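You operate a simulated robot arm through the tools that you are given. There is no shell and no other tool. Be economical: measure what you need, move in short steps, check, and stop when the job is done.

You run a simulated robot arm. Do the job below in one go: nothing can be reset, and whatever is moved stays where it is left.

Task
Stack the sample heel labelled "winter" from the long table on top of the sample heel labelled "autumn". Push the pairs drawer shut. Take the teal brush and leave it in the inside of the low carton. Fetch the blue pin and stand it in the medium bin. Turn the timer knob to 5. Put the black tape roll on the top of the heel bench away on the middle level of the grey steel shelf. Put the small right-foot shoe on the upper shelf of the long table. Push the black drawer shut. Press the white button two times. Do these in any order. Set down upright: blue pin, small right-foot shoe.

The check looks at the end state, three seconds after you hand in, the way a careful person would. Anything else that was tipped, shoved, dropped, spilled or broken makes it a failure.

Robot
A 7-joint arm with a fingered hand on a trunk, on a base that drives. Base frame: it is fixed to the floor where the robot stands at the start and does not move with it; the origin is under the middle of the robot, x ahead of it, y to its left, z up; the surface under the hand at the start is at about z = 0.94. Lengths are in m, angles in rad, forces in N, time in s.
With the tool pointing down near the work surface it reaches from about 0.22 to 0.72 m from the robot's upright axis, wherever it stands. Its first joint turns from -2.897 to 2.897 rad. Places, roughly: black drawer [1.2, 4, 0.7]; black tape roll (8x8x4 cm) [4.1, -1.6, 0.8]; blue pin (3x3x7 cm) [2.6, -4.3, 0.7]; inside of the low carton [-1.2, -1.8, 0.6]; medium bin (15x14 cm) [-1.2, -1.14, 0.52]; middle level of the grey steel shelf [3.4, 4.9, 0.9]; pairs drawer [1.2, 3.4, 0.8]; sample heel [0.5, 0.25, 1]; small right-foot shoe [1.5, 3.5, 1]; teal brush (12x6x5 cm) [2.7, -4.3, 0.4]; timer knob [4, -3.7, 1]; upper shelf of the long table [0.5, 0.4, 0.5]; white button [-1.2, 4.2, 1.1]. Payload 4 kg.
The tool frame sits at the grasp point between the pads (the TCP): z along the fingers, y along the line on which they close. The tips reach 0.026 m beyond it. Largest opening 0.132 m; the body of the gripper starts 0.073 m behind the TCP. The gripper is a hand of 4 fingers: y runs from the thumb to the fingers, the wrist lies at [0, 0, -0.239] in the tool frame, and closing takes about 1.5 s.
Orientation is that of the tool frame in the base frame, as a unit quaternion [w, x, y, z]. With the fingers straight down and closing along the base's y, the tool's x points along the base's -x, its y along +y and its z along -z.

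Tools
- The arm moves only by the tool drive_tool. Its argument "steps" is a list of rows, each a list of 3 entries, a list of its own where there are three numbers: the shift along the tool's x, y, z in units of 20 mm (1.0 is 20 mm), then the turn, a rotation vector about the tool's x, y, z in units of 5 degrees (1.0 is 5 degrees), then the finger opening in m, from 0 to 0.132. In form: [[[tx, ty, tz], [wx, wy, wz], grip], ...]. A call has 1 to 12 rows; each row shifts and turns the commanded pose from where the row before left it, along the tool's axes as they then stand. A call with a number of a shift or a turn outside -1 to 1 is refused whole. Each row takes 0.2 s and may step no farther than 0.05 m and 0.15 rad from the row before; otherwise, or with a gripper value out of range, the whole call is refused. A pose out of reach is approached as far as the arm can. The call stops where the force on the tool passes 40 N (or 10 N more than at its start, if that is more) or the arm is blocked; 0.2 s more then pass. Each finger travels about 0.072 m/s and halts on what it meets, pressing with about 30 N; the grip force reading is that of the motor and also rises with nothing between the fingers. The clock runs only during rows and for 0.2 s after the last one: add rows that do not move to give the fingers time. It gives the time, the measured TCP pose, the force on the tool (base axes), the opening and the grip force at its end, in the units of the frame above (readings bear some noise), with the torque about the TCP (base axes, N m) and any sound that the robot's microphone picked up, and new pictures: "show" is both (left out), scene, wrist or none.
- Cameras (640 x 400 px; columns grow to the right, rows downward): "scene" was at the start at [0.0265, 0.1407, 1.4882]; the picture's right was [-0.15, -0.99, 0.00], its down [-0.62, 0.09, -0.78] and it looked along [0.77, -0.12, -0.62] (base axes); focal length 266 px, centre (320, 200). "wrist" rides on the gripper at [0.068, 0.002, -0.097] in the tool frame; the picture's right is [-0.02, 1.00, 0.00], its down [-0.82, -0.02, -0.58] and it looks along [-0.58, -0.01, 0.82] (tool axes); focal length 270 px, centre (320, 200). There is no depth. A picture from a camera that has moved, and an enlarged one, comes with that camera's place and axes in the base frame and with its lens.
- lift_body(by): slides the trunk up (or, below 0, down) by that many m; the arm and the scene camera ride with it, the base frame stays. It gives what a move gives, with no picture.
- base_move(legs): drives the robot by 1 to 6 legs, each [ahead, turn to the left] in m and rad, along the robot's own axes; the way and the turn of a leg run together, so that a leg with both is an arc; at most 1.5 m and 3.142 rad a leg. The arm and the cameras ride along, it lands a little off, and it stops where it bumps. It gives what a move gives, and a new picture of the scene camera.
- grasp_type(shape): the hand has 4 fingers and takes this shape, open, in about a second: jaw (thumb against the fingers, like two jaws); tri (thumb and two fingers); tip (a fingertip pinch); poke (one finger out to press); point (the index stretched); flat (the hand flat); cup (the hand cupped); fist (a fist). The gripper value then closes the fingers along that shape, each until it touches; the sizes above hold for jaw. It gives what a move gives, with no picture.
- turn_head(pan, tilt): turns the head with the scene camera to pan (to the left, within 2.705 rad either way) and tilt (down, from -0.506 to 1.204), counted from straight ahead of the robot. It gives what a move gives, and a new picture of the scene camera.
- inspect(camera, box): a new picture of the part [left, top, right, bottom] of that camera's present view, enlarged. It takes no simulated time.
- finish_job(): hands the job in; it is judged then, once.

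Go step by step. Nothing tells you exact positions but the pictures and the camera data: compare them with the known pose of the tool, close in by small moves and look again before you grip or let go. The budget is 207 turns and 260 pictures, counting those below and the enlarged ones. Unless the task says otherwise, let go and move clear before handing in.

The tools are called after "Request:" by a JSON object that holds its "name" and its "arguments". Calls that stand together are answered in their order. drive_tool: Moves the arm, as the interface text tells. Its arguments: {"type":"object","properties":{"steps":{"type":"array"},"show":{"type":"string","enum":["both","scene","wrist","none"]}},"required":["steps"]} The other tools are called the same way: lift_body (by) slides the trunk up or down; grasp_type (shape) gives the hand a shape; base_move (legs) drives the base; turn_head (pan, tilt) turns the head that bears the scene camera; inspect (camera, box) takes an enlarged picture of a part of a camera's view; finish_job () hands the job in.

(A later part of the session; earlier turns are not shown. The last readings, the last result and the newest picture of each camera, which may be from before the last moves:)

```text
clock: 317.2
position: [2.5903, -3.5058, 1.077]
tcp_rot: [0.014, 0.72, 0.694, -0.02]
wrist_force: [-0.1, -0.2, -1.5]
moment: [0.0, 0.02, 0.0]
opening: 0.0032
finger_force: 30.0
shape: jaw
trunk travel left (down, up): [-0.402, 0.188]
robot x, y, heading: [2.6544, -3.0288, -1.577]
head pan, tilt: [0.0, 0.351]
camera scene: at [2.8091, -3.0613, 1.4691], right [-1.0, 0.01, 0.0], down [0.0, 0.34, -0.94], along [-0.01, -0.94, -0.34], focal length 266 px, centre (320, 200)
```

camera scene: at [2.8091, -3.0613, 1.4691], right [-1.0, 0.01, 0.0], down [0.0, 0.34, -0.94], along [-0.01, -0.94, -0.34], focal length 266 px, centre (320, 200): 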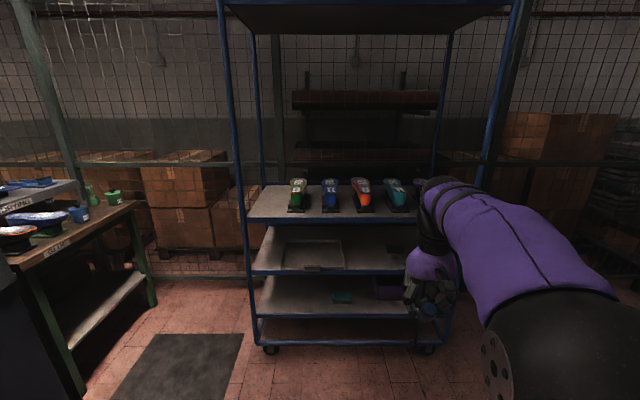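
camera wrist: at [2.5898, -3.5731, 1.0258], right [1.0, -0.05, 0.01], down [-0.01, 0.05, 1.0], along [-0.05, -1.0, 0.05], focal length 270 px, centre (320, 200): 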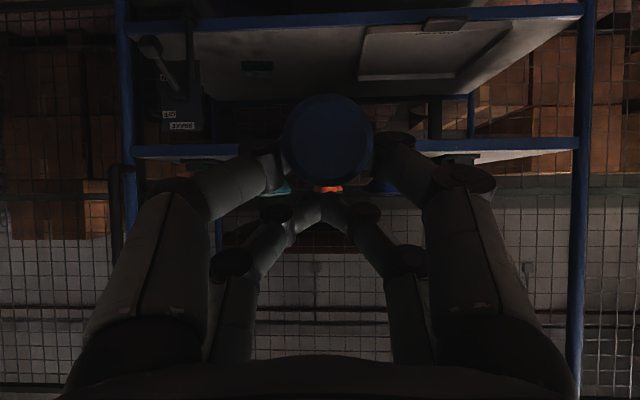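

Tool now points straight down. I tilt 4.5 more units so that the pin becomes vertical, and check the view.

Request:
{"name": "drive_tool", "arguments": {"steps": [[[0, 0, 0], [0, 1, 0], 0], [[0, 0, 0], [0, 1, 0], 0], [[0, 0, 0], [0, 1, 0], 0], [[0, 0, 0], [0, 1, 0], 0], [[0, 0, 0], [0, 0.5, 0], 0], [[0, 0, 0], [0, 0, 0], 0]], "show": "wrist"}}

Request:
{"name": "inspect", "arguments": {"camera": "scene", "box": [370, 230, 510, 330]}}

```text
clock: 318.6
position: [2.5893, -3.5058, 1.0775]
tcp_rot: [-0.122, 0.71, 0.682, 0.121]
wrist_force: [-0.5, 0.0, -0.5]
moment: [0.04, 0.01, 0.0]
opening: 0.0035
finger_force: 30.0
shape: jaw
trunk travel left (down, up): [-0.402, 0.188]
robot x, y, heading: [2.6523, -3.0274, -1.576]
head pan, tilt: [0.0, 0.351]
camera wrist: at [2.5943, -3.4746, 1.19], right [1.0, -0.06, -0.02], down [-0.05, -0.96, 0.27], along [-0.03, -0.27, -0.96], focal length 270 px, centre (320, 200)
```

wrist: 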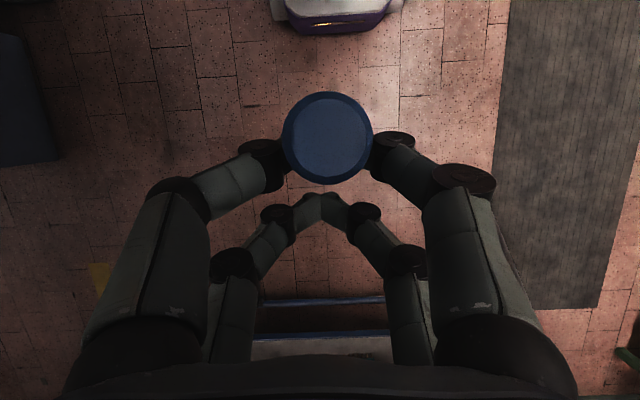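

```text
4.00 times, centred on (440, 280) of scene
camera zoom: at [2.8091, -3.0613, 1.4691], right [-1.0, 0.01, 0.0], down [0.0, 0.34, -0.94], along [-0.01, -0.94, -0.34], focal length 1063 px, centre (-160, -120)
```

zoom: 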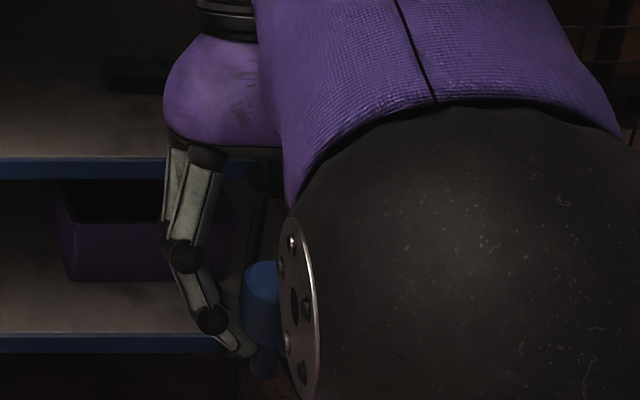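

The pin is now vertical, head up, held about 2.7 cm robot-side of the TCP, with its base ≈4 cm below it. I drive back west to the bins.

Request:
{"name": "base_move", "arguments": {"legs": [[-1.5, 0], [-0.03, 0], [0, -1.566], [1.5, 0], [1.4, 0]]}}

Request:
{"name": "turn_head", "arguments": {"pan": -0.3, "tilt": 0.6}}

```text
clock: 344.5
position: [-0.7537, -1.4546, 1.0765]
tcp_rot: [-0.004, 0.985, -0.008, 0.171]
wrist_force: [-0.1, -0.7, -0.4]
moment: [0.01, 0.06, 0.02]
opening: 0.0033
finger_force: 30.4
shape: jaw
trunk travel left (down, up): [-0.402, 0.188]
robot x, y, heading: [-0.2725, -1.5064, -3.125]
head pan, tilt: [0.0, 0.351]
camera scene: at [-0.3022, -1.6603, 1.4691], right [-0.02, 1.0, 0.0], down [0.34, 0.01, -0.94], along [-0.94, -0.02, -0.34], focal length 266 px, centre (320, 200)
```

scene: 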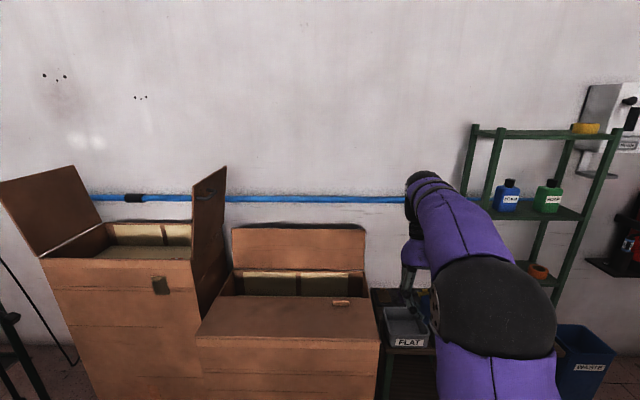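

```text
clock: 345.3
position: [-0.7529, -1.4534, 1.077]
tcp_rot: [-0.002, 0.985, -0.007, 0.171]
wrist_force: [-0.5, 0.9, -0.9]
moment: [0.01, 0.04, -0.04]
opening: 0.0035
finger_force: 30.0
shape: jaw
trunk travel left (down, up): [-0.402, 0.188]
robot x, y, heading: [-0.2773, -1.5033, -3.125]
head pan, tilt: [-0.3, 0.6]
camera scene: at [-0.2941, -1.634, 1.4464], right [0.28, 0.96, 0.0], down [0.54, -0.16, -0.83], along [-0.79, 0.23, -0.56], focal length 266 px, centre (320, 200)
```

scene: 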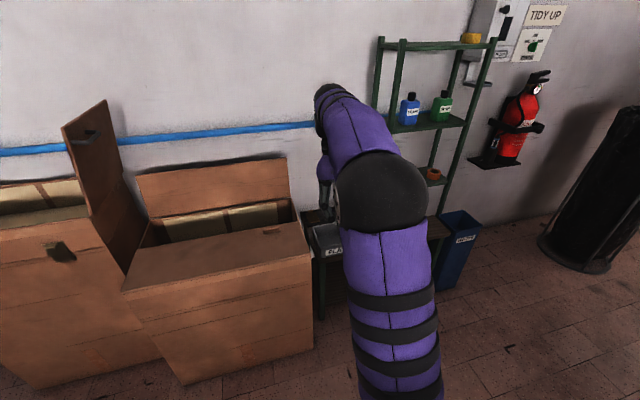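

The bins are at y≈-1.29 (FLAT), -1.14 (MEDIUM), -0.99 (TALL). I shift the base to y≈-1.19, facing west, then look.

Request:
{"name": "base_move", "arguments": {"legs": [[0, -1.587], [0.31, 0], [0, 1.571], [0.15, 0]]}}

Request:
{"name": "turn_head", "arguments": {"pan": 0.0, "tilt": 0.8}}

Request:
{"name": "drive_tool", "arguments": {"steps": [[[0, 0, 0], [0, 0, 0], 0]], "show": "wrist"}}

```text
clock: 356.9
position: [-0.9124, -1.1396, 1.0782]
tcp_rot: [-0.003, 0.985, -0.007, 0.171]
wrist_force: [0.3, 0.3, -0.7]
moment: [0.01, 0.03, -0.03]
opening: 0.0035
finger_force: 30.0
shape: jaw
trunk travel left (down, up): [-0.402, 0.188]
robot x, y, heading: [-0.4311, -1.1954, -3.124]
head pan, tilt: [-0.3, 0.6]
camera scene: at [-0.4546, -1.3203, 1.4463], right [0.28, 0.96, 0.0], down [0.54, -0.16, -0.82], along [-0.79, 0.23, -0.57], focal length 266 px, centre (320, 200)
```

scene: 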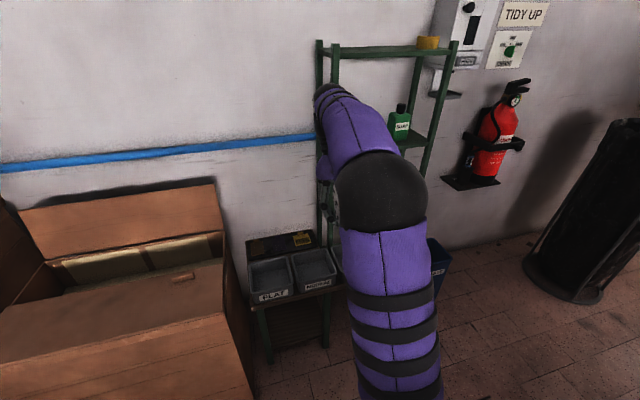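

```text
clock: 357.7
position: [-0.9125, -1.1399, 1.0768]
tcp_rot: [-0.002, 0.985, -0.007, 0.171]
wrist_force: [-0.2, -0.5, -1.6]
moment: [-0.01, 0.01, -0.03]
opening: 0.0035
finger_force: 29.9
shape: jaw
trunk travel left (down, up): [-0.402, 0.188]
robot x, y, heading: [-0.4334, -1.1912, -3.123]
head pan, tilt: [0.0, 0.799]
camera scene: at [-0.4501, -1.3463, 1.4295], right [-0.02, 1.0, 0.0], down [0.72, 0.01, -0.7], along [-0.7, -0.01, -0.72], focal length 266 px, centre (320, 200)
```

scene: 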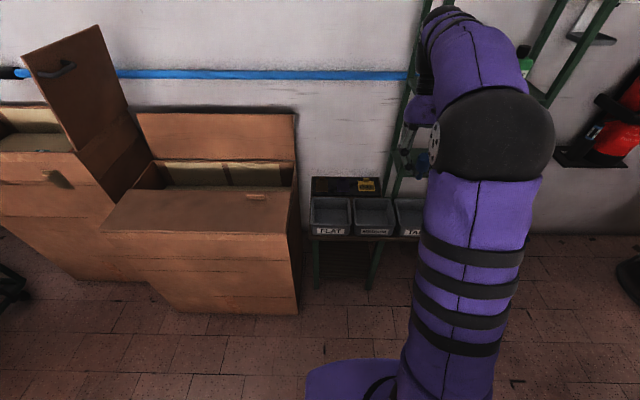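

```text
clock: 358.1
position: [-0.9118, -1.1392, 1.0753]
tcp_rot: [-0.004, 0.985, -0.007, 0.171]
wrist_force: [-0.3, -0.1, -0.8]
moment: [0.0, 0.02, 0.03]
opening: 0.0033
finger_force: 30.1
shape: jaw
trunk travel left (down, up): [-0.402, 0.188]
robot x, y, heading: [-0.4336, -1.1955, -3.125]
head pan, tilt: [0.0, 0.799]
camera wrist: at [-0.8802, -1.1432, 1.19], right [-0.04, -1.0, -0.02], down [-0.96, 0.03, 0.27], along [-0.27, 0.03, -0.96], focal length 270 px, centre (320, 200)
```

wrist: 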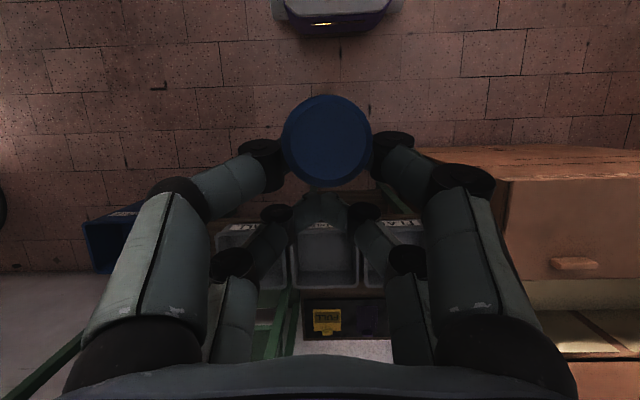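

The wrist camera shows the MEDIUM bin right ahead, centre ≈(-1.21, -1.13). I lower the arm some, drive forward 0.3 m, and then look.

Request:
{"name": "drive_tool", "arguments": {"steps": [[[-0.31, -0.07, 0.87], [0, 0, 0], 0], [[-0.31, -0.07, 0.87], [0, 0, 0], 0], [[-0.31, -0.07, 0.87], [0, 0, 0], 0], [[-0.31, -0.07, 0.87], [0, 0, 0], 0], [[-0.31, -0.07, 0.87], [0, 0, 0], 0], [[-0.31, -0.07, 0.87], [0, 0, 0], 0], [[-0.31, -0.07, 0.87], [0, 0, 0], 0], [[0, 0, 0], [0, 0, 0], 0]], "show": "none"}}

Request:
{"name": "base_move", "arguments": {"legs": [[0.3, 0]]}}

Request:
{"name": "lift_body", "arguments": {"by": -0.22}}

Request:
{"name": "drive_tool", "arguments": {"steps": [[[0, 0, 0], [0, 0, 0], 0]], "show": "both"}}

```text
clock: 359.9
position: [-0.9148, -1.1286, 0.9467]
tcp_rot: [-0.003, 0.985, -0.007, 0.171]
wrist_force: [0.1, -0.2, -1.1]
moment: [-0.02, 0.03, -0.01]
opening: 0.0033
finger_force: 30.4
shape: jaw
trunk travel left (down, up): [-0.402, 0.188]
robot x, y, heading: [-0.4346, -1.1986, -3.124]
head pan, tilt: [0.0, 0.799]
```

```text
clock: 362.0
position: [-1.2161, -1.1347, 0.9457]
tcp_rot: [-0.003, 0.985, -0.007, 0.171]
wrist_force: [-0.7, 0.3, -0.2]
moment: [0.01, 0.02, 0.0]
opening: 0.0036
finger_force: 29.6
shape: jaw
trunk travel left (down, up): [-0.402, 0.188]
robot x, y, heading: [-0.7362, -1.2025, -3.124]
head pan, tilt: [0.0, 0.799]
camera scene: at [-0.753, -1.3515, 1.4294], right [-0.02, 1.0, 0.0], down [0.72, 0.01, -0.7], along [-0.7, -0.01, -0.72], focal length 266 px, centre (320, 200)
```

scene: 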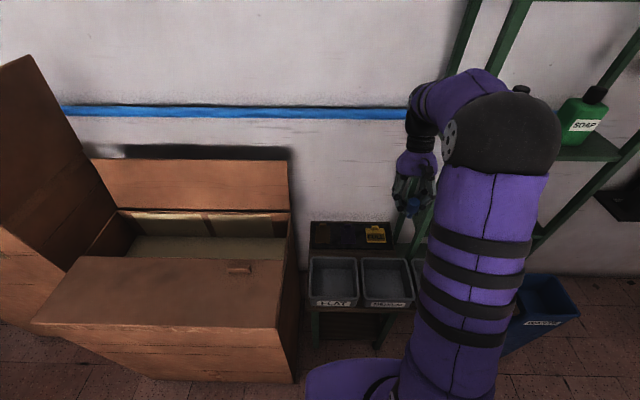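

```text
clock: 364.3
position: [-1.2163, -1.1338, 0.7264]
tcp_rot: [-0.004, 0.985, -0.006, 0.171]
wrist_force: [-1.1, -0.8, 0.5]
moment: [-0.01, 0.05, -0.02]
opening: 0.0033
finger_force: 29.9
shape: jaw
trunk travel left (down, up): [-0.182, 0.408]
robot x, y, heading: [-0.7358, -1.201, -3.122]
head pan, tilt: [0.0, 0.799]
```

```text
clock: 364.7
position: [-1.2177, -1.1345, 0.7257]
tcp_rot: [-0.003, 0.985, -0.006, 0.171]
wrist_force: [-0.2, 0.1, -1.4]
moment: [-0.01, 0.04, -0.01]
opening: 0.0035
finger_force: 30.0
shape: jaw
trunk travel left (down, up): [-0.182, 0.408]
robot x, y, heading: [-0.7329, -1.1991, -3.126]
head pan, tilt: [0.0, 0.799]
camera scene: at [-0.753, -1.3515, 1.2095], right [-0.02, 1.0, 0.0], down [0.72, 0.01, -0.7], along [-0.7, -0.01, -0.72], focal length 266 px, centre (320, 200)
camera wrist: at [-1.1844, -1.1379, 0.8399], right [-0.03, -1.0, -0.02], down [-0.96, 0.03, 0.27], along [-0.27, 0.03, -0.96], focal length 270 px, centre (320, 200)
```

scene: 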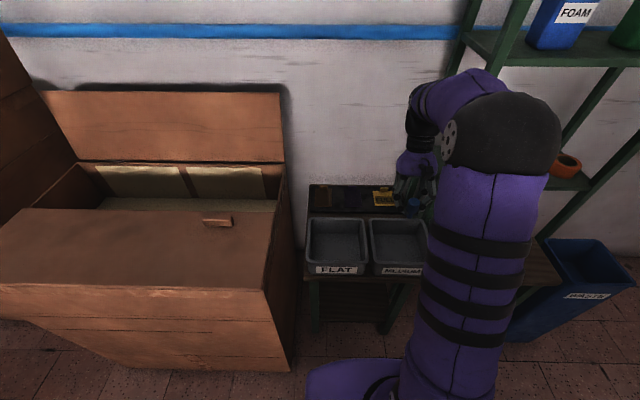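
wrist: 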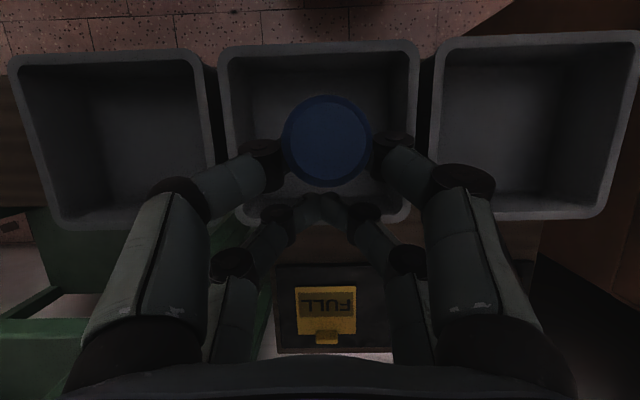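

The pin hangs centred above the MEDIUM bin. I lower in steps.

Request:
{"name": "lift_body", "arguments": {"by": -0.1}}

Request:
{"name": "drive_tool", "arguments": {"steps": [[[0, 0, 0], [0, 0, 0], 0]], "show": "both"}}

```text
clock: 366.0
position: [-1.2171, -1.135, 0.6271]
tcp_rot: [-0.002, 0.985, -0.006, 0.17]
wrist_force: [0.3, 0.2, -1.4]
moment: [0.01, 0.04, 0.01]
opening: 0.0034
finger_force: 29.7
shape: jaw
trunk travel left (down, up): [-0.082, 0.508]
robot x, y, heading: [-0.7337, -1.1988, -3.126]
head pan, tilt: [0.0, 0.799]
```

```text
clock: 366.4
position: [-1.2158, -1.1329, 0.6263]
tcp_rot: [-0.003, 0.985, -0.006, 0.171]
wrist_force: [-0.5, 1.5, -1.3]
moment: [-0.01, 0.02, -0.01]
opening: 0.0032
finger_force: 29.9
shape: jaw
trunk travel left (down, up): [-0.082, 0.508]
robot x, y, heading: [-0.738, -1.1987, -3.125]
head pan, tilt: [0.0, 0.799]
camera scene: at [-0.753, -1.3515, 1.1095], right [-0.02, 1.0, 0.0], down [0.72, 0.01, -0.7], along [-0.7, -0.01, -0.72], focal length 266 px, centre (320, 200)
camera wrist: at [-1.1844, -1.1379, 0.7399], right [-0.03, -1.0, -0.02], down [-0.96, 0.03, 0.27], along [-0.27, 0.03, -0.96], focal length 270 px, centre (320, 200)
```

scene: 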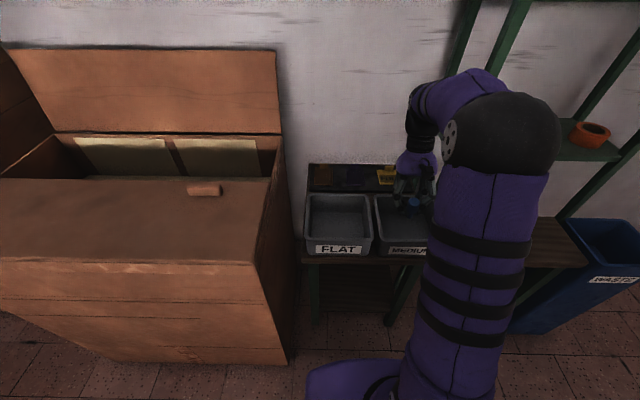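
wrist: 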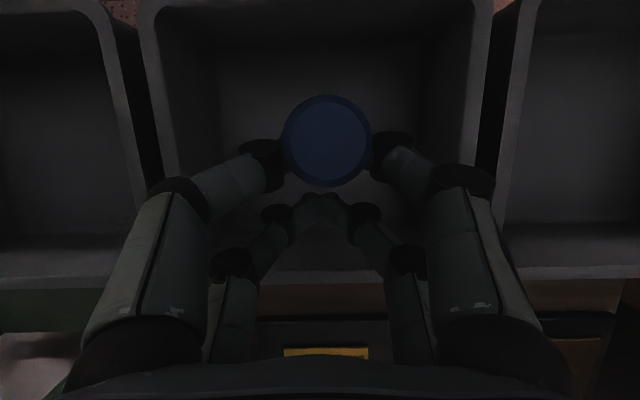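

Request:
{"name": "lift_body", "arguments": {"by": -0.03}}

Request:
{"name": "lift_body", "arguments": {"by": -0.01}}

Request:
{"name": "drive_tool", "arguments": {"steps": [[[0, 0, 0], [0, 0, 0], 0]], "show": "wrist"}}

Request:
{"name": "inspect", "arguments": {"camera": "scene", "box": [300, 130, 460, 250]}}

```text
clock: 367.2
position: [-1.2174, -1.1342, 0.5954]
tcp_rot: [-0.002, 0.985, -0.006, 0.171]
wrist_force: [-0.8, -1.1, -0.3]
moment: [0.02, 0.01, 0.02]
opening: 0.0034
finger_force: 29.9
shape: jaw
trunk travel left (down, up): [-0.052, 0.538]
robot x, y, heading: [-0.7367, -1.2002, -3.124]
head pan, tilt: [0.0, 0.799]
```

```text
clock: 367.8
position: [-1.2159, -1.1346, 0.5862]
tcp_rot: [-0.003, 0.985, -0.006, 0.171]
wrist_force: [0.0, -1.5, 0.5]
moment: [0.03, 0.03, 0.0]
opening: 0.0034
finger_force: 30.2
shape: jaw
trunk travel left (down, up): [-0.042, 0.548]
robot x, y, heading: [-0.7363, -1.199, -3.125]
head pan, tilt: [0.0, 0.799]
```

```text
clock: 368.2
position: [-1.2164, -1.1345, 0.5869]
tcp_rot: [-0.003, 0.985, -0.006, 0.171]
wrist_force: [0.4, 0.0, 0.3]
moment: [0.02, 0.01, -0.01]
opening: 0.0034
finger_force: 30.1
shape: jaw
trunk travel left (down, up): [-0.042, 0.548]
robot x, y, heading: [-0.7344, -1.1952, -3.128]
head pan, tilt: [0.0, 0.799]
camera wrist: at [-1.1843, -1.1379, 0.6999], right [-0.03, -1.0, -0.02], down [-0.96, 0.03, 0.27], along [-0.27, 0.03, -0.96], focal length 270 px, centre (320, 200)
```

wrist: 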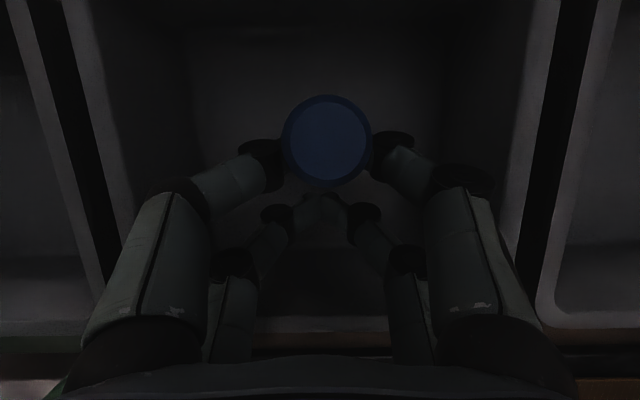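

```text
3.33 times, centred on (380, 190) of scene
camera zoom: at [-0.753, -1.3515, 1.0695], right [-0.02, 1.0, 0.0], down [0.72, 0.01, -0.7], along [-0.7, -0.01, -0.72], focal length 886 px, centre (120, 233)
```

zoom: 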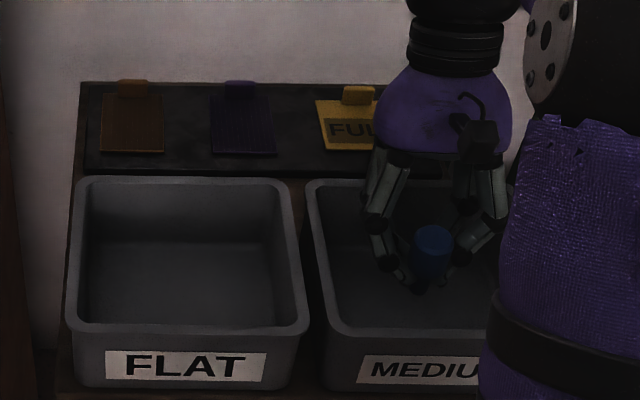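

Request:
{"name": "lift_body", "arguments": {"by": -0.003}}

Request:
{"name": "lift_body", "arguments": {"by": -0.003}}

Request:
{"name": "lift_body", "arguments": {"by": -0.003}}

```text
clock: 368.7
position: [-1.217, -1.1346, 0.5818]
tcp_rot: [-0.003, 0.985, -0.006, 0.171]
wrist_force: [-0.5, 0.1, -0.6]
moment: [0.01, 0.0, 0.03]
opening: 0.0033
finger_force: 29.7
shape: jaw
trunk travel left (down, up): [-0.039, 0.551]
robot x, y, heading: [-0.7359, -1.1982, -3.124]
head pan, tilt: [0.0, 0.799]
```

```text
clock: 369.2
position: [-1.2158, -1.1347, 0.5798]
tcp_rot: [-0.004, 0.985, -0.005, 0.17]
wrist_force: [0.2, 0.5, -0.8]
moment: [0.02, 0.04, -0.02]
opening: 0.0037
finger_force: 29.9
shape: jaw
trunk travel left (down, up): [-0.036, 0.554]
robot x, y, heading: [-0.7348, -1.1988, -3.124]
head pan, tilt: [0.0, 0.799]
```

```text
clock: 369.7
position: [-1.2164, -1.1352, 0.5776]
tcp_rot: [-0.003, 0.985, -0.007, 0.17]
wrist_force: [0.4, 0.1, 0.2]
moment: [0.0, 0.02, 0.0]
opening: 0.0035
finger_force: 29.5
shape: jaw
trunk travel left (down, up): [-0.033, 0.557]
robot x, y, heading: [-0.7335, -1.1992, -3.122]
head pan, tilt: [0.0, 0.799]
```

Request:
{"name": "lift_body", "arguments": {"by": -0.004}}

Request:
{"name": "lift_body", "arguments": {"by": -0.003}}

Request:
{"name": "lift_body", "arguments": {"by": -0.003}}

Request:
{"name": "lift_body", "arguments": {"by": -0.003}}

Request:
{"name": "inspect", "arguments": {"camera": "scene", "box": [360, 150, 440, 210]}}

```text
clock: 370.2
position: [-1.2163, -1.1338, 0.5736]
tcp_rot: [-0.004, 0.985, -0.006, 0.17]
wrist_force: [0.3, -0.3, -0.1]
moment: [0.0, -0.02, -0.01]
opening: 0.0032
finger_force: 30.5
shape: jaw
trunk travel left (down, up): [-0.029, 0.561]
robot x, y, heading: [-0.7373, -1.1987, -3.124]
head pan, tilt: [0.0, 0.799]
```

```text
clock: 370.8
position: [-1.2175, -1.1343, 0.5706]
tcp_rot: [-0.003, 0.985, -0.006, 0.171]
wrist_force: [0.7, 0.7, -0.9]
moment: [-0.03, -0.01, -0.06]
opening: 0.0035
finger_force: 30.4
shape: jaw
trunk travel left (down, up): [-0.026, 0.564]
robot x, y, heading: [-0.7369, -1.1979, -3.122]
head pan, tilt: [0.0, 0.799]
```

```text
clock: 371.3
position: [-1.2168, -1.1341, 0.5673]
tcp_rot: [-0.004, 0.985, -0.005, 0.171]
wrist_force: [-0.5, -0.5, -0.7]
moment: [0.0, -0.01, -0.02]
opening: 0.0033
finger_force: 29.7
shape: jaw
trunk travel left (down, up): [-0.023, 0.567]
robot x, y, heading: [-0.7332, -1.2036, -3.125]
head pan, tilt: [0.0, 0.799]
```

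```text
clock: 371.8
position: [-1.2175, -1.1349, 0.5648]
tcp_rot: [-0.002, 0.985, -0.007, 0.171]
wrist_force: [0.1, -0.9, -0.9]
moment: [0.0, 0.03, 0.02]
opening: 0.0034
finger_force: 30.2
shape: jaw
trunk travel left (down, up): [-0.02, 0.57]
robot x, y, heading: [-0.7355, -1.1995, -3.126]
head pan, tilt: [0.0, 0.799]
```

```text
6.67 times, centred on (400, 180) of scene
camera zoom: at [-0.753, -1.3515, 1.0474], right [-0.02, 1.0, 0.0], down [0.72, 0.01, -0.7], along [-0.7, -0.01, -0.72], focal length 1771 px, centre (-213, 333)
```

zoom: 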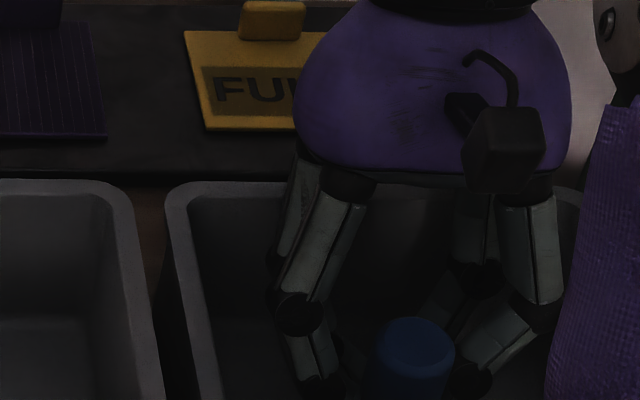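

Still free. Continue carefully.

Request:
{"name": "lift_body", "arguments": {"by": -0.004}}

Request:
{"name": "lift_body", "arguments": {"by": -0.004}}

Request:
{"name": "lift_body", "arguments": {"by": -0.004}}

Request:
{"name": "drive_tool", "arguments": {"steps": [[[0, 0, 0], [0, 0, 0], 0]], "show": "both"}}

```text
clock: 372.3
position: [-1.2164, -1.1339, 0.5597]
tcp_rot: [-0.003, 0.985, -0.006, 0.171]
wrist_force: [-0.6, -0.8, -1.0]
moment: [0.01, 0.05, 0.02]
opening: 0.0035
finger_force: 29.9
shape: jaw
trunk travel left (down, up): [-0.016, 0.574]
robot x, y, heading: [-0.7369, -1.2006, -3.12]
head pan, tilt: [0.0, 0.799]
```

```text
clock: 372.9
position: [-1.2154, -1.1336, 0.5591]
tcp_rot: [-0.004, 0.986, -0.006, 0.169]
wrist_force: [0.8, -0.1, 26.2]
moment: [0.01, 0.3, 0.0]
opening: 0.0037
finger_force: 29.3
shape: jaw
trunk travel left (down, up): [-0.012, 0.578]
robot x, y, heading: [-0.7351, -1.1991, -3.126]
head pan, tilt: [0.0, 0.799]
```

```text
clock: 373.2
position: [-1.2175, -1.1344, 0.5591]
tcp_rot: [-0.003, 0.986, -0.006, 0.169]
wrist_force: [5.2, -1.3, 14.0]
moment: [0.0, 0.03, 0.02]
opening: 0.0037
finger_force: 30.2
shape: jaw
trunk travel left (down, up): [-0.011, 0.579]
robot x, y, heading: [-0.7305, -1.2025, -3.12]
head pan, tilt: [0.0, 0.799]
stopped: the force on the tool passed its limit at 45 N (the readings are from after the stop); the commanded pose is now the measured one
```

```text
clock: 373.6
position: [-1.216, -1.1354, 0.5575]
tcp_rot: [-0.004, 0.986, -0.006, 0.169]
wrist_force: [6.5, -0.3, 18.4]
moment: [0.0, 0.03, 0.01]
opening: 0.0036
finger_force: 30.2
shape: jaw
trunk travel left (down, up): [-0.011, 0.579]
robot x, y, heading: [-0.736, -1.1984, -3.127]
head pan, tilt: [0.0, 0.799]
camera scene: at [-0.7517, -1.3517, 1.0382], right [-0.02, 1.0, 0.0], down [0.72, 0.01, -0.7], along [-0.7, -0.01, -0.72], focal length 266 px, centre (320, 200)
camera wrist: at [-1.1835, -1.1379, 0.6722], right [-0.04, -1.0, -0.02], down [-0.96, 0.03, 0.27], along [-0.27, 0.03, -0.96], focal length 270 px, centre (320, 200)
```

scene: 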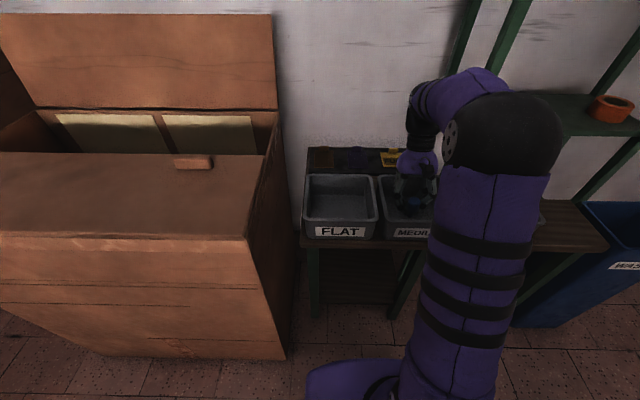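
wrist: 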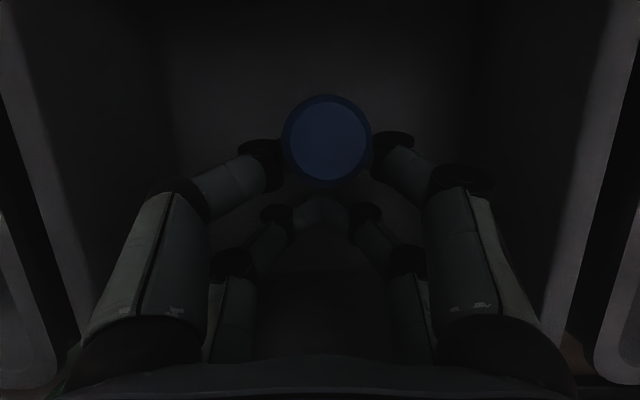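

Something touches at TCP z≈0.558. I zoom to see whether it's the pin's foot, a fingertip, or the rim.

Request:
{"name": "inspect", "arguments": {"camera": "scene", "box": [370, 140, 450, 230]}}

Request:
{"name": "turn_head", "arguments": {"pan": -0.1, "tilt": 1.1}}

```text
4.44 times, centred on (410, 185) of scene
camera zoom: at [-0.7517, -1.3517, 1.0382], right [-0.02, 1.0, 0.0], down [0.72, 0.01, -0.7], along [-0.7, -0.01, -0.72], focal length 1181 px, centre (-80, 267)
```

zoom: 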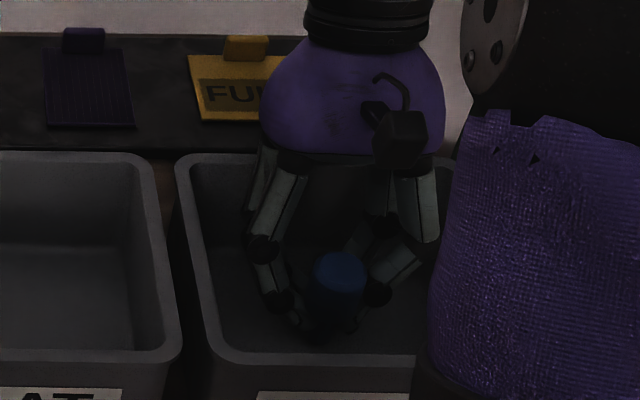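

```text
clock: 374.4
position: [-1.2169, -1.1347, 0.5584]
tcp_rot: [-0.004, 0.986, -0.006, 0.168]
wrist_force: [7.6, -0.8, 23.7]
moment: [-0.04, 0.06, 0.0]
opening: 0.0036
finger_force: 29.7
shape: jaw
trunk travel left (down, up): [-0.011, 0.579]
robot x, y, heading: [-0.7366, -1.1978, -3.13]
head pan, tilt: [-0.099, 1.1]
camera scene: at [-0.7338, -1.3451, 1.0165], right [0.08, 1.0, 0.0], down [0.89, -0.07, -0.46], along [-0.45, 0.04, -0.89], focal length 266 px, centre (320, 200)
```

scene: 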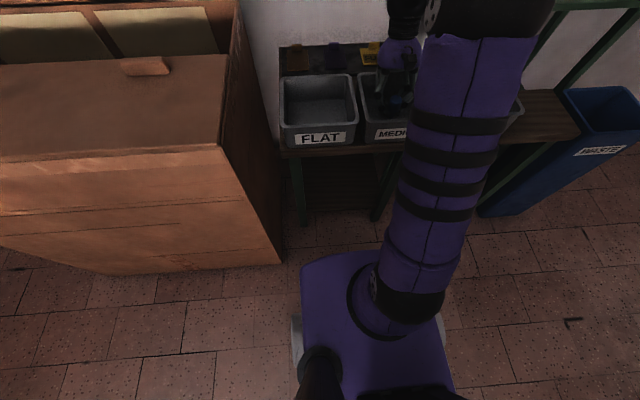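

The palm's rear corner seems to rest on the bin's rear rim. I rise 8 mm, shift 1.6 cm toward the front of the bin, and lower again.

Request:
{"name": "lift_body", "arguments": {"by": 0.01}}

Request:
{"name": "drive_tool", "arguments": {"steps": [[[0.4, 0, 0.14], [0, 0, 0], 0], [[0.4, 0, 0.14], [0, 0, 0], 0], [[0, 0, 0], [0, 0, 0], 0]], "show": "none"}}

Request:
{"name": "lift_body", "arguments": {"by": -0.006}}

Request:
{"name": "lift_body", "arguments": {"by": -0.003}}

```text
clock: 375.0
position: [-1.2181, -1.1347, 0.5664]
tcp_rot: [-0.005, 0.986, -0.006, 0.169]
wrist_force: [1.0, 0.1, -0.8]
moment: [-0.03, -0.01, 0.02]
opening: 0.0035
finger_force: 30.1
shape: jaw
trunk travel left (down, up): [-0.021, 0.569]
robot x, y, heading: [-0.7367, -1.199, -3.126]
head pan, tilt: [-0.099, 1.1]
```

```text
clock: 375.8
position: [-1.2005, -1.1352, 0.5677]
tcp_rot: [-0.004, 0.986, -0.006, 0.168]
wrist_force: [-0.1, 0.2, -1.8]
moment: [-0.01, 0.01, 0.03]
opening: 0.0035
finger_force: 29.8
shape: jaw
trunk travel left (down, up): [-0.021, 0.569]
robot x, y, heading: [-0.7366, -1.2003, -3.124]
head pan, tilt: [-0.099, 1.1]
```

```text
clock: 376.4
position: [-1.2008, -1.1343, 0.5622]
tcp_rot: [-0.004, 0.986, -0.006, 0.168]
wrist_force: [1.0, 0.5, -0.4]
moment: [0.0, 0.0, 0.01]
opening: 0.0036
finger_force: 30.0
shape: jaw
trunk travel left (down, up): [-0.015, 0.575]
robot x, y, heading: [-0.7364, -1.1946, -3.124]
head pan, tilt: [-0.099, 1.1]
```

```text
clock: 376.9
position: [-1.2003, -1.1339, 0.5579]
tcp_rot: [-0.004, 0.986, -0.006, 0.168]
wrist_force: [0.7, 0.6, 3.9]
moment: [0.02, 0.06, 0.01]
opening: 0.0036
finger_force: 30.2
shape: jaw
trunk travel left (down, up): [-0.012, 0.578]
robot x, y, heading: [-0.7347, -1.1956, -3.126]
head pan, tilt: [-0.099, 1.1]
```

Contact again at the same height, at the fingertips: the bin floor. The pin's foot must be at (or a few mm above) the floor. I release slowly with a small opening.

Request:
{"name": "drive_tool", "arguments": {"steps": [[[0, 0, 0], [0, 0, 0], 0.01], [[0, 0, 0], [0, 0, 0], 0.02], [[0, 0, 0], [0, 0, 0], 0.03], [[0, 0, 0], [0, 0, 0], 0.04], [[0, 0, 0], [0, 0, 0], 0.05], [[0, 0, 0], [0, 0, 0], 0.055], [[0, 0, 0], [0, 0, 0], 0.055]], "show": "wrist"}}

```text
clock: 378.5
position: [-1.2006, -1.1339, 0.5596]
tcp_rot: [-0.005, 0.986, -0.006, 0.168]
wrist_force: [0.1, 0.8, 0.4]
moment: [0.0, 0.03, 0.0]
opening: 0.0543
finger_force: 0.0
shape: jaw
trunk travel left (down, up): [-0.012, 0.578]
robot x, y, heading: [-0.736, -1.1978, -3.127]
head pan, tilt: [-0.099, 1.1]
camera wrist: at [-1.1678, -1.138, 0.6722], right [-0.04, -1.0, -0.02], down [-0.96, 0.03, 0.27], along [-0.27, 0.03, -0.96], focal length 270 px, centre (320, 200)
```

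wrist: 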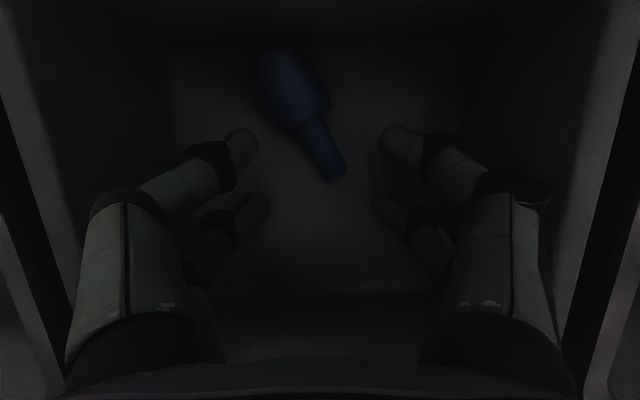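

The pin tipped over inside the bin. I rise, make the tool vertical, align the yaw with the lying pin, and look.

Request:
{"name": "lift_body", "arguments": {"by": 0.12}}

Request:
{"name": "drive_tool", "arguments": {"steps": [[[0, 0, 0], [0, -1, 0], 0.055], [[0, 0, 0], [0, -1, 0], 0.055], [[0, 0, 0], [0, -1, 0], 0.055], [[0, 0, 0], [0, -0.87, 0], 0.055], [[0.5, 0, 0], [0, 0, -1], 0.055], [[0.5, 0, 0], [0, 0, -1], 0.055], [[0.5, 0, 0], [0, 0, -1], 0.055], [[0.3, 0, 0], [0, 0, -1], 0.055], [[0, 0, 0], [0, 0, -0.9], 0.055], [[0, 0, 0], [0, 0, 0], 0.055]], "show": "wrist"}}

```text
clock: 380.0
position: [-1.201, -1.1342, 0.6783]
tcp_rot: [-0.004, 0.986, -0.006, 0.169]
wrist_force: [0.1, 0.8, -0.1]
moment: [0.01, 0.05, -0.03]
opening: 0.0546
finger_force: 0.0
shape: jaw
trunk travel left (down, up): [-0.132, 0.458]
robot x, y, heading: [-0.7341, -1.199, -3.121]
head pan, tilt: [-0.099, 1.1]
```

```text
clock: 382.2
position: [-1.1647, -1.1298, 0.6791]
tcp_rot: [-0.004, 0.978, 0.206, 0.002]
wrist_force: [0.9, 0.6, 0.0]
moment: [-0.02, 0.0, -0.01]
opening: 0.0546
finger_force: 0.1
shape: jaw
trunk travel left (down, up): [-0.132, 0.458]
robot x, y, heading: [-0.7358, -1.1979, -3.128]
head pan, tilt: [-0.099, 1.1]
camera wrist: at [-1.1007, -1.1054, 0.7752], right [0.38, -0.92, -0.01], down [-0.76, -0.32, 0.57], along [-0.53, -0.21, -0.82], focal length 270 px, centre (320, 200)
```

wrist: 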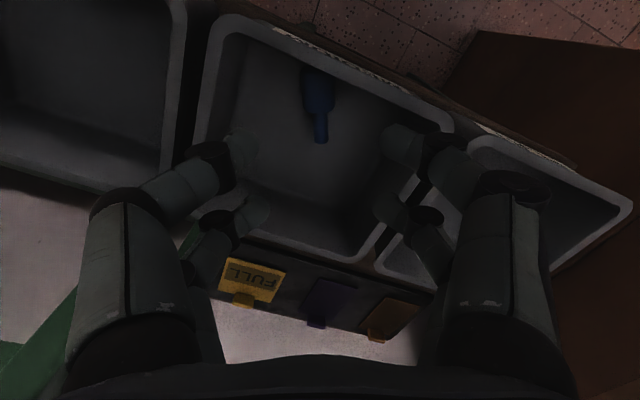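

Aligned with the pin. I lower around it and grip.

Request:
{"name": "lift_body", "arguments": {"by": -0.115}}

Request:
{"name": "lift_body", "arguments": {"by": -0.008}}

Request:
{"name": "drive_tool", "arguments": {"steps": [[[0, 0, 0], [0, 0, 0], 0.04], [[0, 0, 0], [0, 0, 0], 0.025], [[0, 0, 0], [0, 0, 0], 0.01], [[0, 0, 0], [0, 0, 0], 0.0], [[0, 0, 0], [0, 0, 0], 0.0], [[0, 0, 0], [0, 0, 0], 0.0]], "show": "wrist"}}

```text
clock: 383.1
position: [-1.164, -1.1313, 0.6165]
tcp_rot: [-0.006, 0.978, 0.207, -0.003]
wrist_force: [8.4, -1.0, 33.8]
moment: [-0.78, -1.38, 0.14]
opening: 0.0553
finger_force: 0.0
shape: jaw
trunk travel left (down, up): [-0.064, 0.526]
robot x, y, heading: [-0.7316, -1.196, -3.121]
head pan, tilt: [-0.099, 1.1]
stopped: the force on the tool passed its limit at 53 N (the readings are from after the stop); the commanded pose is now the measured one
```

```text
clock: 383.4
position: [-1.1638, -1.13, 0.6174]
tcp_rot: [-0.007, 0.978, 0.206, -0.003]
wrist_force: [10.0, -0.7, 34.0]
moment: [-0.75, -1.39, 0.2]
opening: 0.0554
finger_force: 0.0
shape: jaw
trunk travel left (down, up): [-0.062, 0.528]
robot x, y, heading: [-0.737, -1.1984, -3.122]
head pan, tilt: [-0.099, 1.1]
stopped: the force on the tool passed its limit at 48 N (the readings are from after the stop); the commanded pose is now the measured one
```

```text
clock: 383.9
position: [-1.1651, -1.1327, 0.6141]
tcp_rot: [-0.005, 0.978, 0.207, -0.003]
wrist_force: [-0.5, 0.3, 0.8]
moment: [-0.01, 0.0, 0.01]
opening: 0.0253
finger_force: 0.1
shape: jaw
trunk travel left (down, up): [-0.062, 0.528]
robot x, y, heading: [-0.7372, -1.1993, -3.123]
head pan, tilt: [-0.099, 1.1]
stopped in row 2: the force on the tool passed its limit at 49 N (the readings are from after the stop); the commanded pose is now the measured one
camera wrist: at [-1.1004, -1.1068, 0.7106], right [0.38, -0.92, -0.01], down [-0.75, -0.32, 0.58], along [-0.54, -0.21, -0.81], focal length 270 px, centre (320, 200)
```

wrist: 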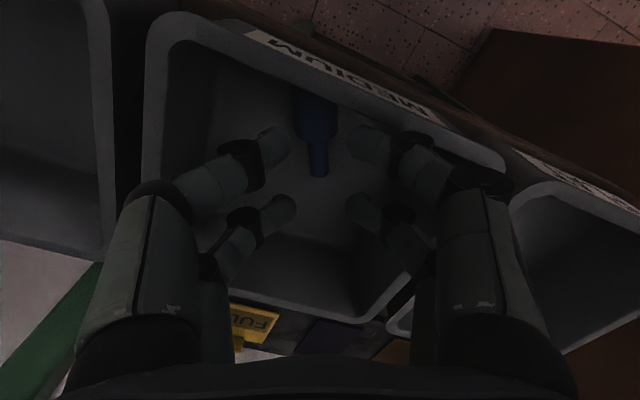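

A right-side digit hit the bin's front rim. I rise 2 cm, shift 2.5 cm toward the pin's foot end, narrow the opening, and retry.

Request:
{"name": "lift_body", "arguments": {"by": 0.025}}

Request:
{"name": "drive_tool", "arguments": {"steps": [[[-0.65, 0, 0], [0, 0, 0], 0.045], [[-0.6, 0, 0], [0, 0, 0], 0.045], [[0, 0, 0], [0, 0, 0], 0.045], [[0, 0, 0], [0, 0, 0], 0.045]], "show": "wrist"}}

```text
clock: 384.7
position: [-1.1653, -1.1316, 0.6404]
tcp_rot: [-0.005, 0.979, 0.206, -0.003]
wrist_force: [0.2, 0.2, 0.0]
moment: [-0.02, 0.04, 0.02]
opening: 0.0253
finger_force: 0.0
shape: jaw
trunk travel left (down, up): [-0.087, 0.503]
robot x, y, heading: [-0.7381, -1.2013, -3.119]
head pan, tilt: [-0.099, 1.1]
```

```text
clock: 385.7
position: [-1.1888, -1.1433, 0.6414]
tcp_rot: [-0.005, 0.978, 0.206, -0.003]
wrist_force: [0.4, -0.3, -0.2]
moment: [0.0, 0.0, -0.03]
opening: 0.0446
finger_force: 0.0
shape: jaw
trunk travel left (down, up): [-0.087, 0.503]
robot x, y, heading: [-0.7359, -1.2018, -3.13]
head pan, tilt: [-0.099, 1.1]
camera wrist: at [-1.1237, -1.1174, 0.7369], right [0.38, -0.92, -0.01], down [-0.75, -0.32, 0.58], along [-0.54, -0.21, -0.81], focal length 270 px, centre (320, 200)
```

wrist: 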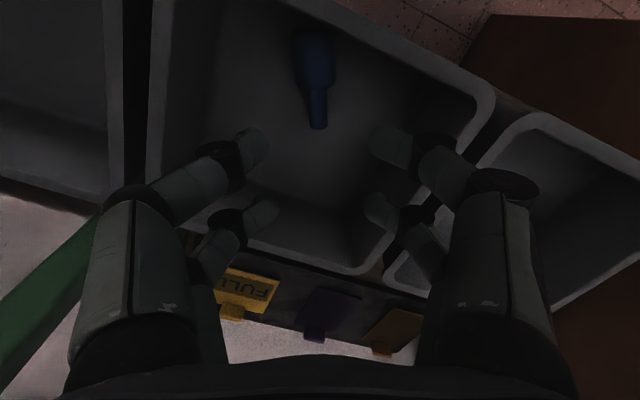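

Rotate back half the yaw and re-centre to keep clear of the bin walls, then lower.

Request:
{"name": "drive_tool", "arguments": {"steps": [[[0, 0, 0], [0, 0, 1], 0.045], [[0, 0, 0], [0, 0, 1], 0.045], [[0, 0, 0], [0, 0, 0.4], 0.045], [[0.64, -0.38, 0], [0, 0, 0], 0.045], [[0, 0, 0], [0, 0, 0], 0.045]], "show": "none"}}

Request:
{"name": "lift_body", "arguments": {"by": -0.04}}

Request:
{"name": "drive_tool", "arguments": {"steps": [[[0, 0, 0], [0, 0, 0], 0.045]], "show": "wrist"}}

```text
clock: 386.9
position: [-1.176, -1.1313, 0.6414]
tcp_rot: [-0.004, 0.995, 0.103, -0.003]
wrist_force: [-1.1, -0.1, 0.5]
moment: [0.01, 0.04, -0.01]
opening: 0.0447
finger_force: 0.1
shape: jaw
trunk travel left (down, up): [-0.087, 0.503]
robot x, y, heading: [-0.7364, -1.199, -3.126]
head pan, tilt: [-0.099, 1.1]
```

```text
clock: 387.7
position: [-1.1763, -1.1305, 0.601]
tcp_rot: [-0.004, 0.995, 0.103, -0.003]
wrist_force: [-0.4, 0.4, -0.3]
moment: [-0.01, -0.01, -0.02]
opening: 0.0445
finger_force: 0.1
shape: jaw
trunk travel left (down, up): [-0.047, 0.543]
robot x, y, heading: [-0.7319, -1.1953, -3.122]
head pan, tilt: [-0.099, 1.1]
```

```text
clock: 388.1
position: [-1.1756, -1.1319, 0.602]
tcp_rot: [-0.004, 0.995, 0.103, -0.002]
wrist_force: [0.8, 0.0, -1.5]
moment: [-0.01, 0.0, -0.01]
opening: 0.0447
finger_force: 0.1
shape: jaw
trunk travel left (down, up): [-0.047, 0.543]
robot x, y, heading: [-0.7346, -1.1982, -3.125]
head pan, tilt: [-0.099, 1.1]
camera wrist: at [-1.1072, -1.12, 0.6974], right [0.18, -0.98, -0.01], down [-0.8, -0.15, 0.58], along [-0.57, -0.1, -0.81], focal length 270 px, centre (320, 200)
```

wrist: 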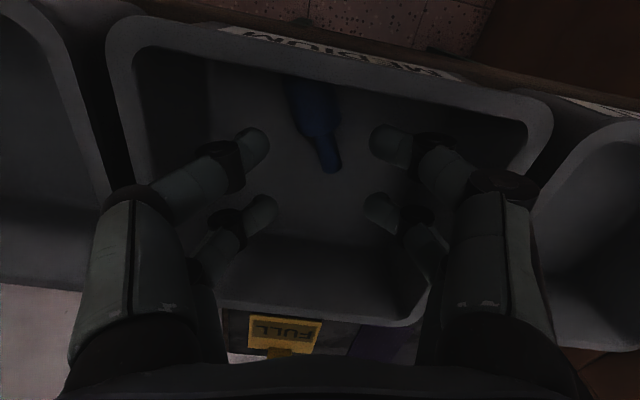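

Request:
{"name": "lift_body", "arguments": {"by": -0.035}}

Request:
{"name": "lift_body", "arguments": {"by": -0.008}}

Request:
{"name": "drive_tool", "arguments": {"steps": [[[0, 0, 0], [0, 0, 0], 0.045]], "show": "wrist"}}

```text
clock: 388.9
position: [-1.176, -1.132, 0.5667]
tcp_rot: [-0.003, 0.995, 0.103, -0.003]
wrist_force: [-0.3, -0.3, 0.3]
moment: [0.0, -0.01, 0.02]
opening: 0.0445
finger_force: 0.1
shape: jaw
trunk travel left (down, up): [-0.012, 0.578]
robot x, y, heading: [-0.7349, -1.201, -3.126]
head pan, tilt: [-0.099, 1.1]
```

```text
clock: 389.4
position: [-1.1751, -1.1307, 0.5587]
tcp_rot: [-0.004, 0.995, 0.103, -0.003]
wrist_force: [-0.3, 0.9, -0.6]
moment: [0.03, -0.02, -0.02]
opening: 0.0446
finger_force: 0.1
shape: jaw
trunk travel left (down, up): [-0.004, 0.586]
robot x, y, heading: [-0.7366, -1.1963, -3.125]
head pan, tilt: [-0.099, 1.1]
```

```text
clock: 389.9
position: [-1.1756, -1.1316, 0.5573]
tcp_rot: [-0.003, 0.995, 0.103, -0.002]
wrist_force: [0.3, 0.5, -0.4]
moment: [-0.02, 0.01, 0.02]
opening: 0.0449
finger_force: 0.1
shape: jaw
trunk travel left (down, up): [-0.004, 0.586]
robot x, y, heading: [-0.734, -1.1966, -3.115]
head pan, tilt: [-0.099, 1.1]
camera wrist: at [-1.1072, -1.12, 0.6544], right [0.18, -0.98, -0.01], down [-0.8, -0.15, 0.58], along [-0.57, -0.1, -0.81], focal length 270 px, centre (320, 200)
```

wrist: 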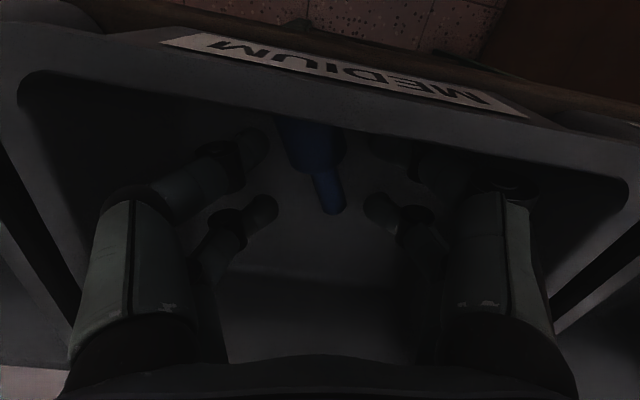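

The A digits are on the head. I close.

Request:
{"name": "drive_tool", "arguments": {"steps": [[[0, 0, 0], [0, 0, 0], 0.03], [[0, 0, 0], [0, 0, 0], 0.02], [[0, 0, 0], [0, 0, 0], 0.01], [[0, 0, 0], [0, 0, 0], 0.0], [[0, 0, 0], [0, 0, 0], 0.0], [[0, 0, 0], [0, 0, 0], 0.0]], "show": "none"}}

Request:
{"name": "lift_body", "arguments": {"by": 0.25}}

Request:
{"name": "drive_tool", "arguments": {"steps": [[[0, 0, 0], [0, 0, 0], 0]], "show": "wrist"}}

```text
clock: 391.2
position: [-1.1761, -1.1321, 0.5586]
tcp_rot: [-0.005, 0.995, 0.103, -0.004]
wrist_force: [-0.9, 0.9, 3.4]
moment: [0.02, -0.02, 0.01]
opening: 0.0165
finger_force: 29.9
shape: jaw
trunk travel left (down, up): [-0.004, 0.586]
robot x, y, heading: [-0.7364, -1.1998, -3.124]
head pan, tilt: [-0.099, 1.1]
```

```text
clock: 393.8
position: [-1.1757, -1.1305, 0.8089]
tcp_rot: [-0.004, 0.995, 0.102, -0.003]
wrist_force: [0.1, -0.3, -0.5]
moment: [0.03, 0.03, 0.01]
opening: 0.0162
finger_force: 30.2
shape: jaw
trunk travel left (down, up): [-0.254, 0.336]
robot x, y, heading: [-0.7362, -1.1982, -3.124]
head pan, tilt: [-0.099, 1.1]
```

```text
clock: 394.2
position: [-1.175, -1.1302, 0.8084]
tcp_rot: [-0.004, 0.995, 0.103, -0.002]
wrist_force: [1.3, -0.3, -0.1]
moment: [0.0, -0.02, -0.01]
opening: 0.0162
finger_force: 29.7
shape: jaw
trunk travel left (down, up): [-0.254, 0.336]
robot x, y, heading: [-0.7362, -1.1993, -3.13]
head pan, tilt: [-0.099, 1.1]
camera wrist: at [-1.1073, -1.12, 0.9043], right [0.18, -0.98, -0.01], down [-0.8, -0.15, 0.58], along [-0.57, -0.1, -0.81], focal length 270 px, centre (320, 200)
```

wrist: 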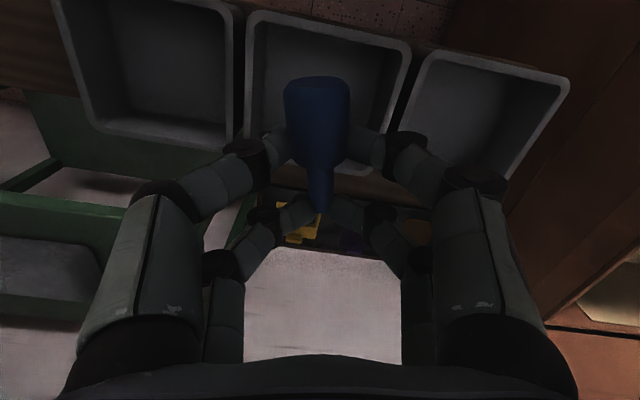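

The pin is held horizontally, head toward me. I'll take it to the long table, lay it near the edge with its head toward the robot, and regrip it from the head side. Driving there.

Request:
{"name": "lift_body", "arguments": {"by": 0.27}}

Request:
{"name": "base_move", "arguments": {"legs": [[-0.36, 0], [0, -1.588], [1.5, 0], [0.25, 0], [0, -1.571]]}}

Request:
{"name": "turn_head", "arguments": {"pan": 0.0, "tilt": 0.8}}

```text
clock: 397.0
position: [-1.1765, -1.1308, 1.0789]
tcp_rot: [-0.004, 0.995, 0.103, -0.003]
wrist_force: [-1.5, 0.5, 0.1]
moment: [0.02, 0.02, -0.02]
opening: 0.0167
finger_force: 29.4
shape: jaw
trunk travel left (down, up): [-0.524, 0.066]
robot x, y, heading: [-0.7358, -1.1997, -3.13]
head pan, tilt: [-0.099, 1.1]
```

```text
clock: 416.4
position: [0.1126, 0.4891, 1.0779]
tcp_rot: [0.003, -0.072, 0.997, -0.004]
wrist_force: [-0.6, -0.3, -0.2]
moment: [0.0, 0.0, -0.01]
opening: 0.0162
finger_force: 30.4
shape: jaw
trunk travel left (down, up): [-0.524, 0.066]
robot x, y, heading: [-0.3237, 0.5848, -0.043]
head pan, tilt: [-0.099, 1.1]
camera scene: at [-0.3123, 0.7313, 1.5294], right [-0.14, -0.99, 0.0], down [-0.88, 0.13, -0.45], along [0.45, -0.07, -0.89], focal length 266 px, centre (320, 200)
```

scene: 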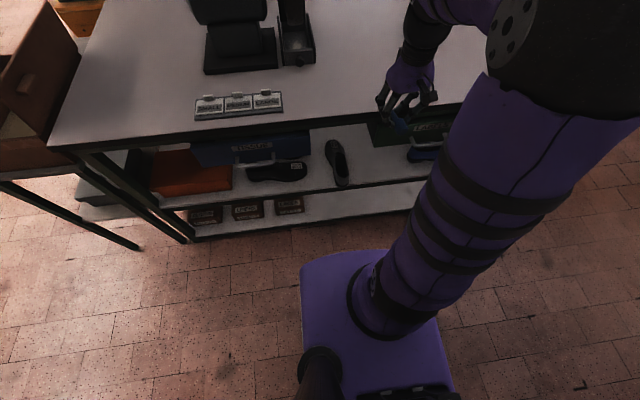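

```text
clock: 417.2
position: [0.1116, 0.4889, 1.0785]
tcp_rot: [0.002, -0.071, 0.997, -0.004]
wrist_force: [1.0, -0.1, -0.7]
moment: [-0.02, -0.03, -0.01]
opening: 0.0162
finger_force: 29.9
shape: jaw
trunk travel left (down, up): [-0.524, 0.066]
robot x, y, heading: [-0.3233, 0.5854, -0.043]
head pan, tilt: [0.0, 0.799]
camera scene: at [-0.2942, 0.7367, 1.5511], right [-0.05, -1.0, 0.0], down [-0.72, 0.03, -0.7], along [0.7, -0.03, -0.72], focal length 266 px, centre (320, 200)
```

scene: 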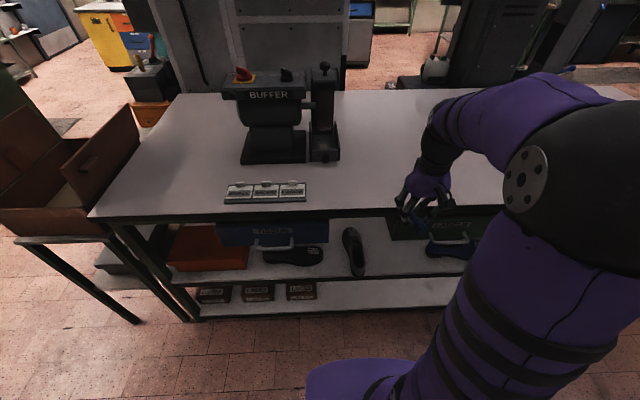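

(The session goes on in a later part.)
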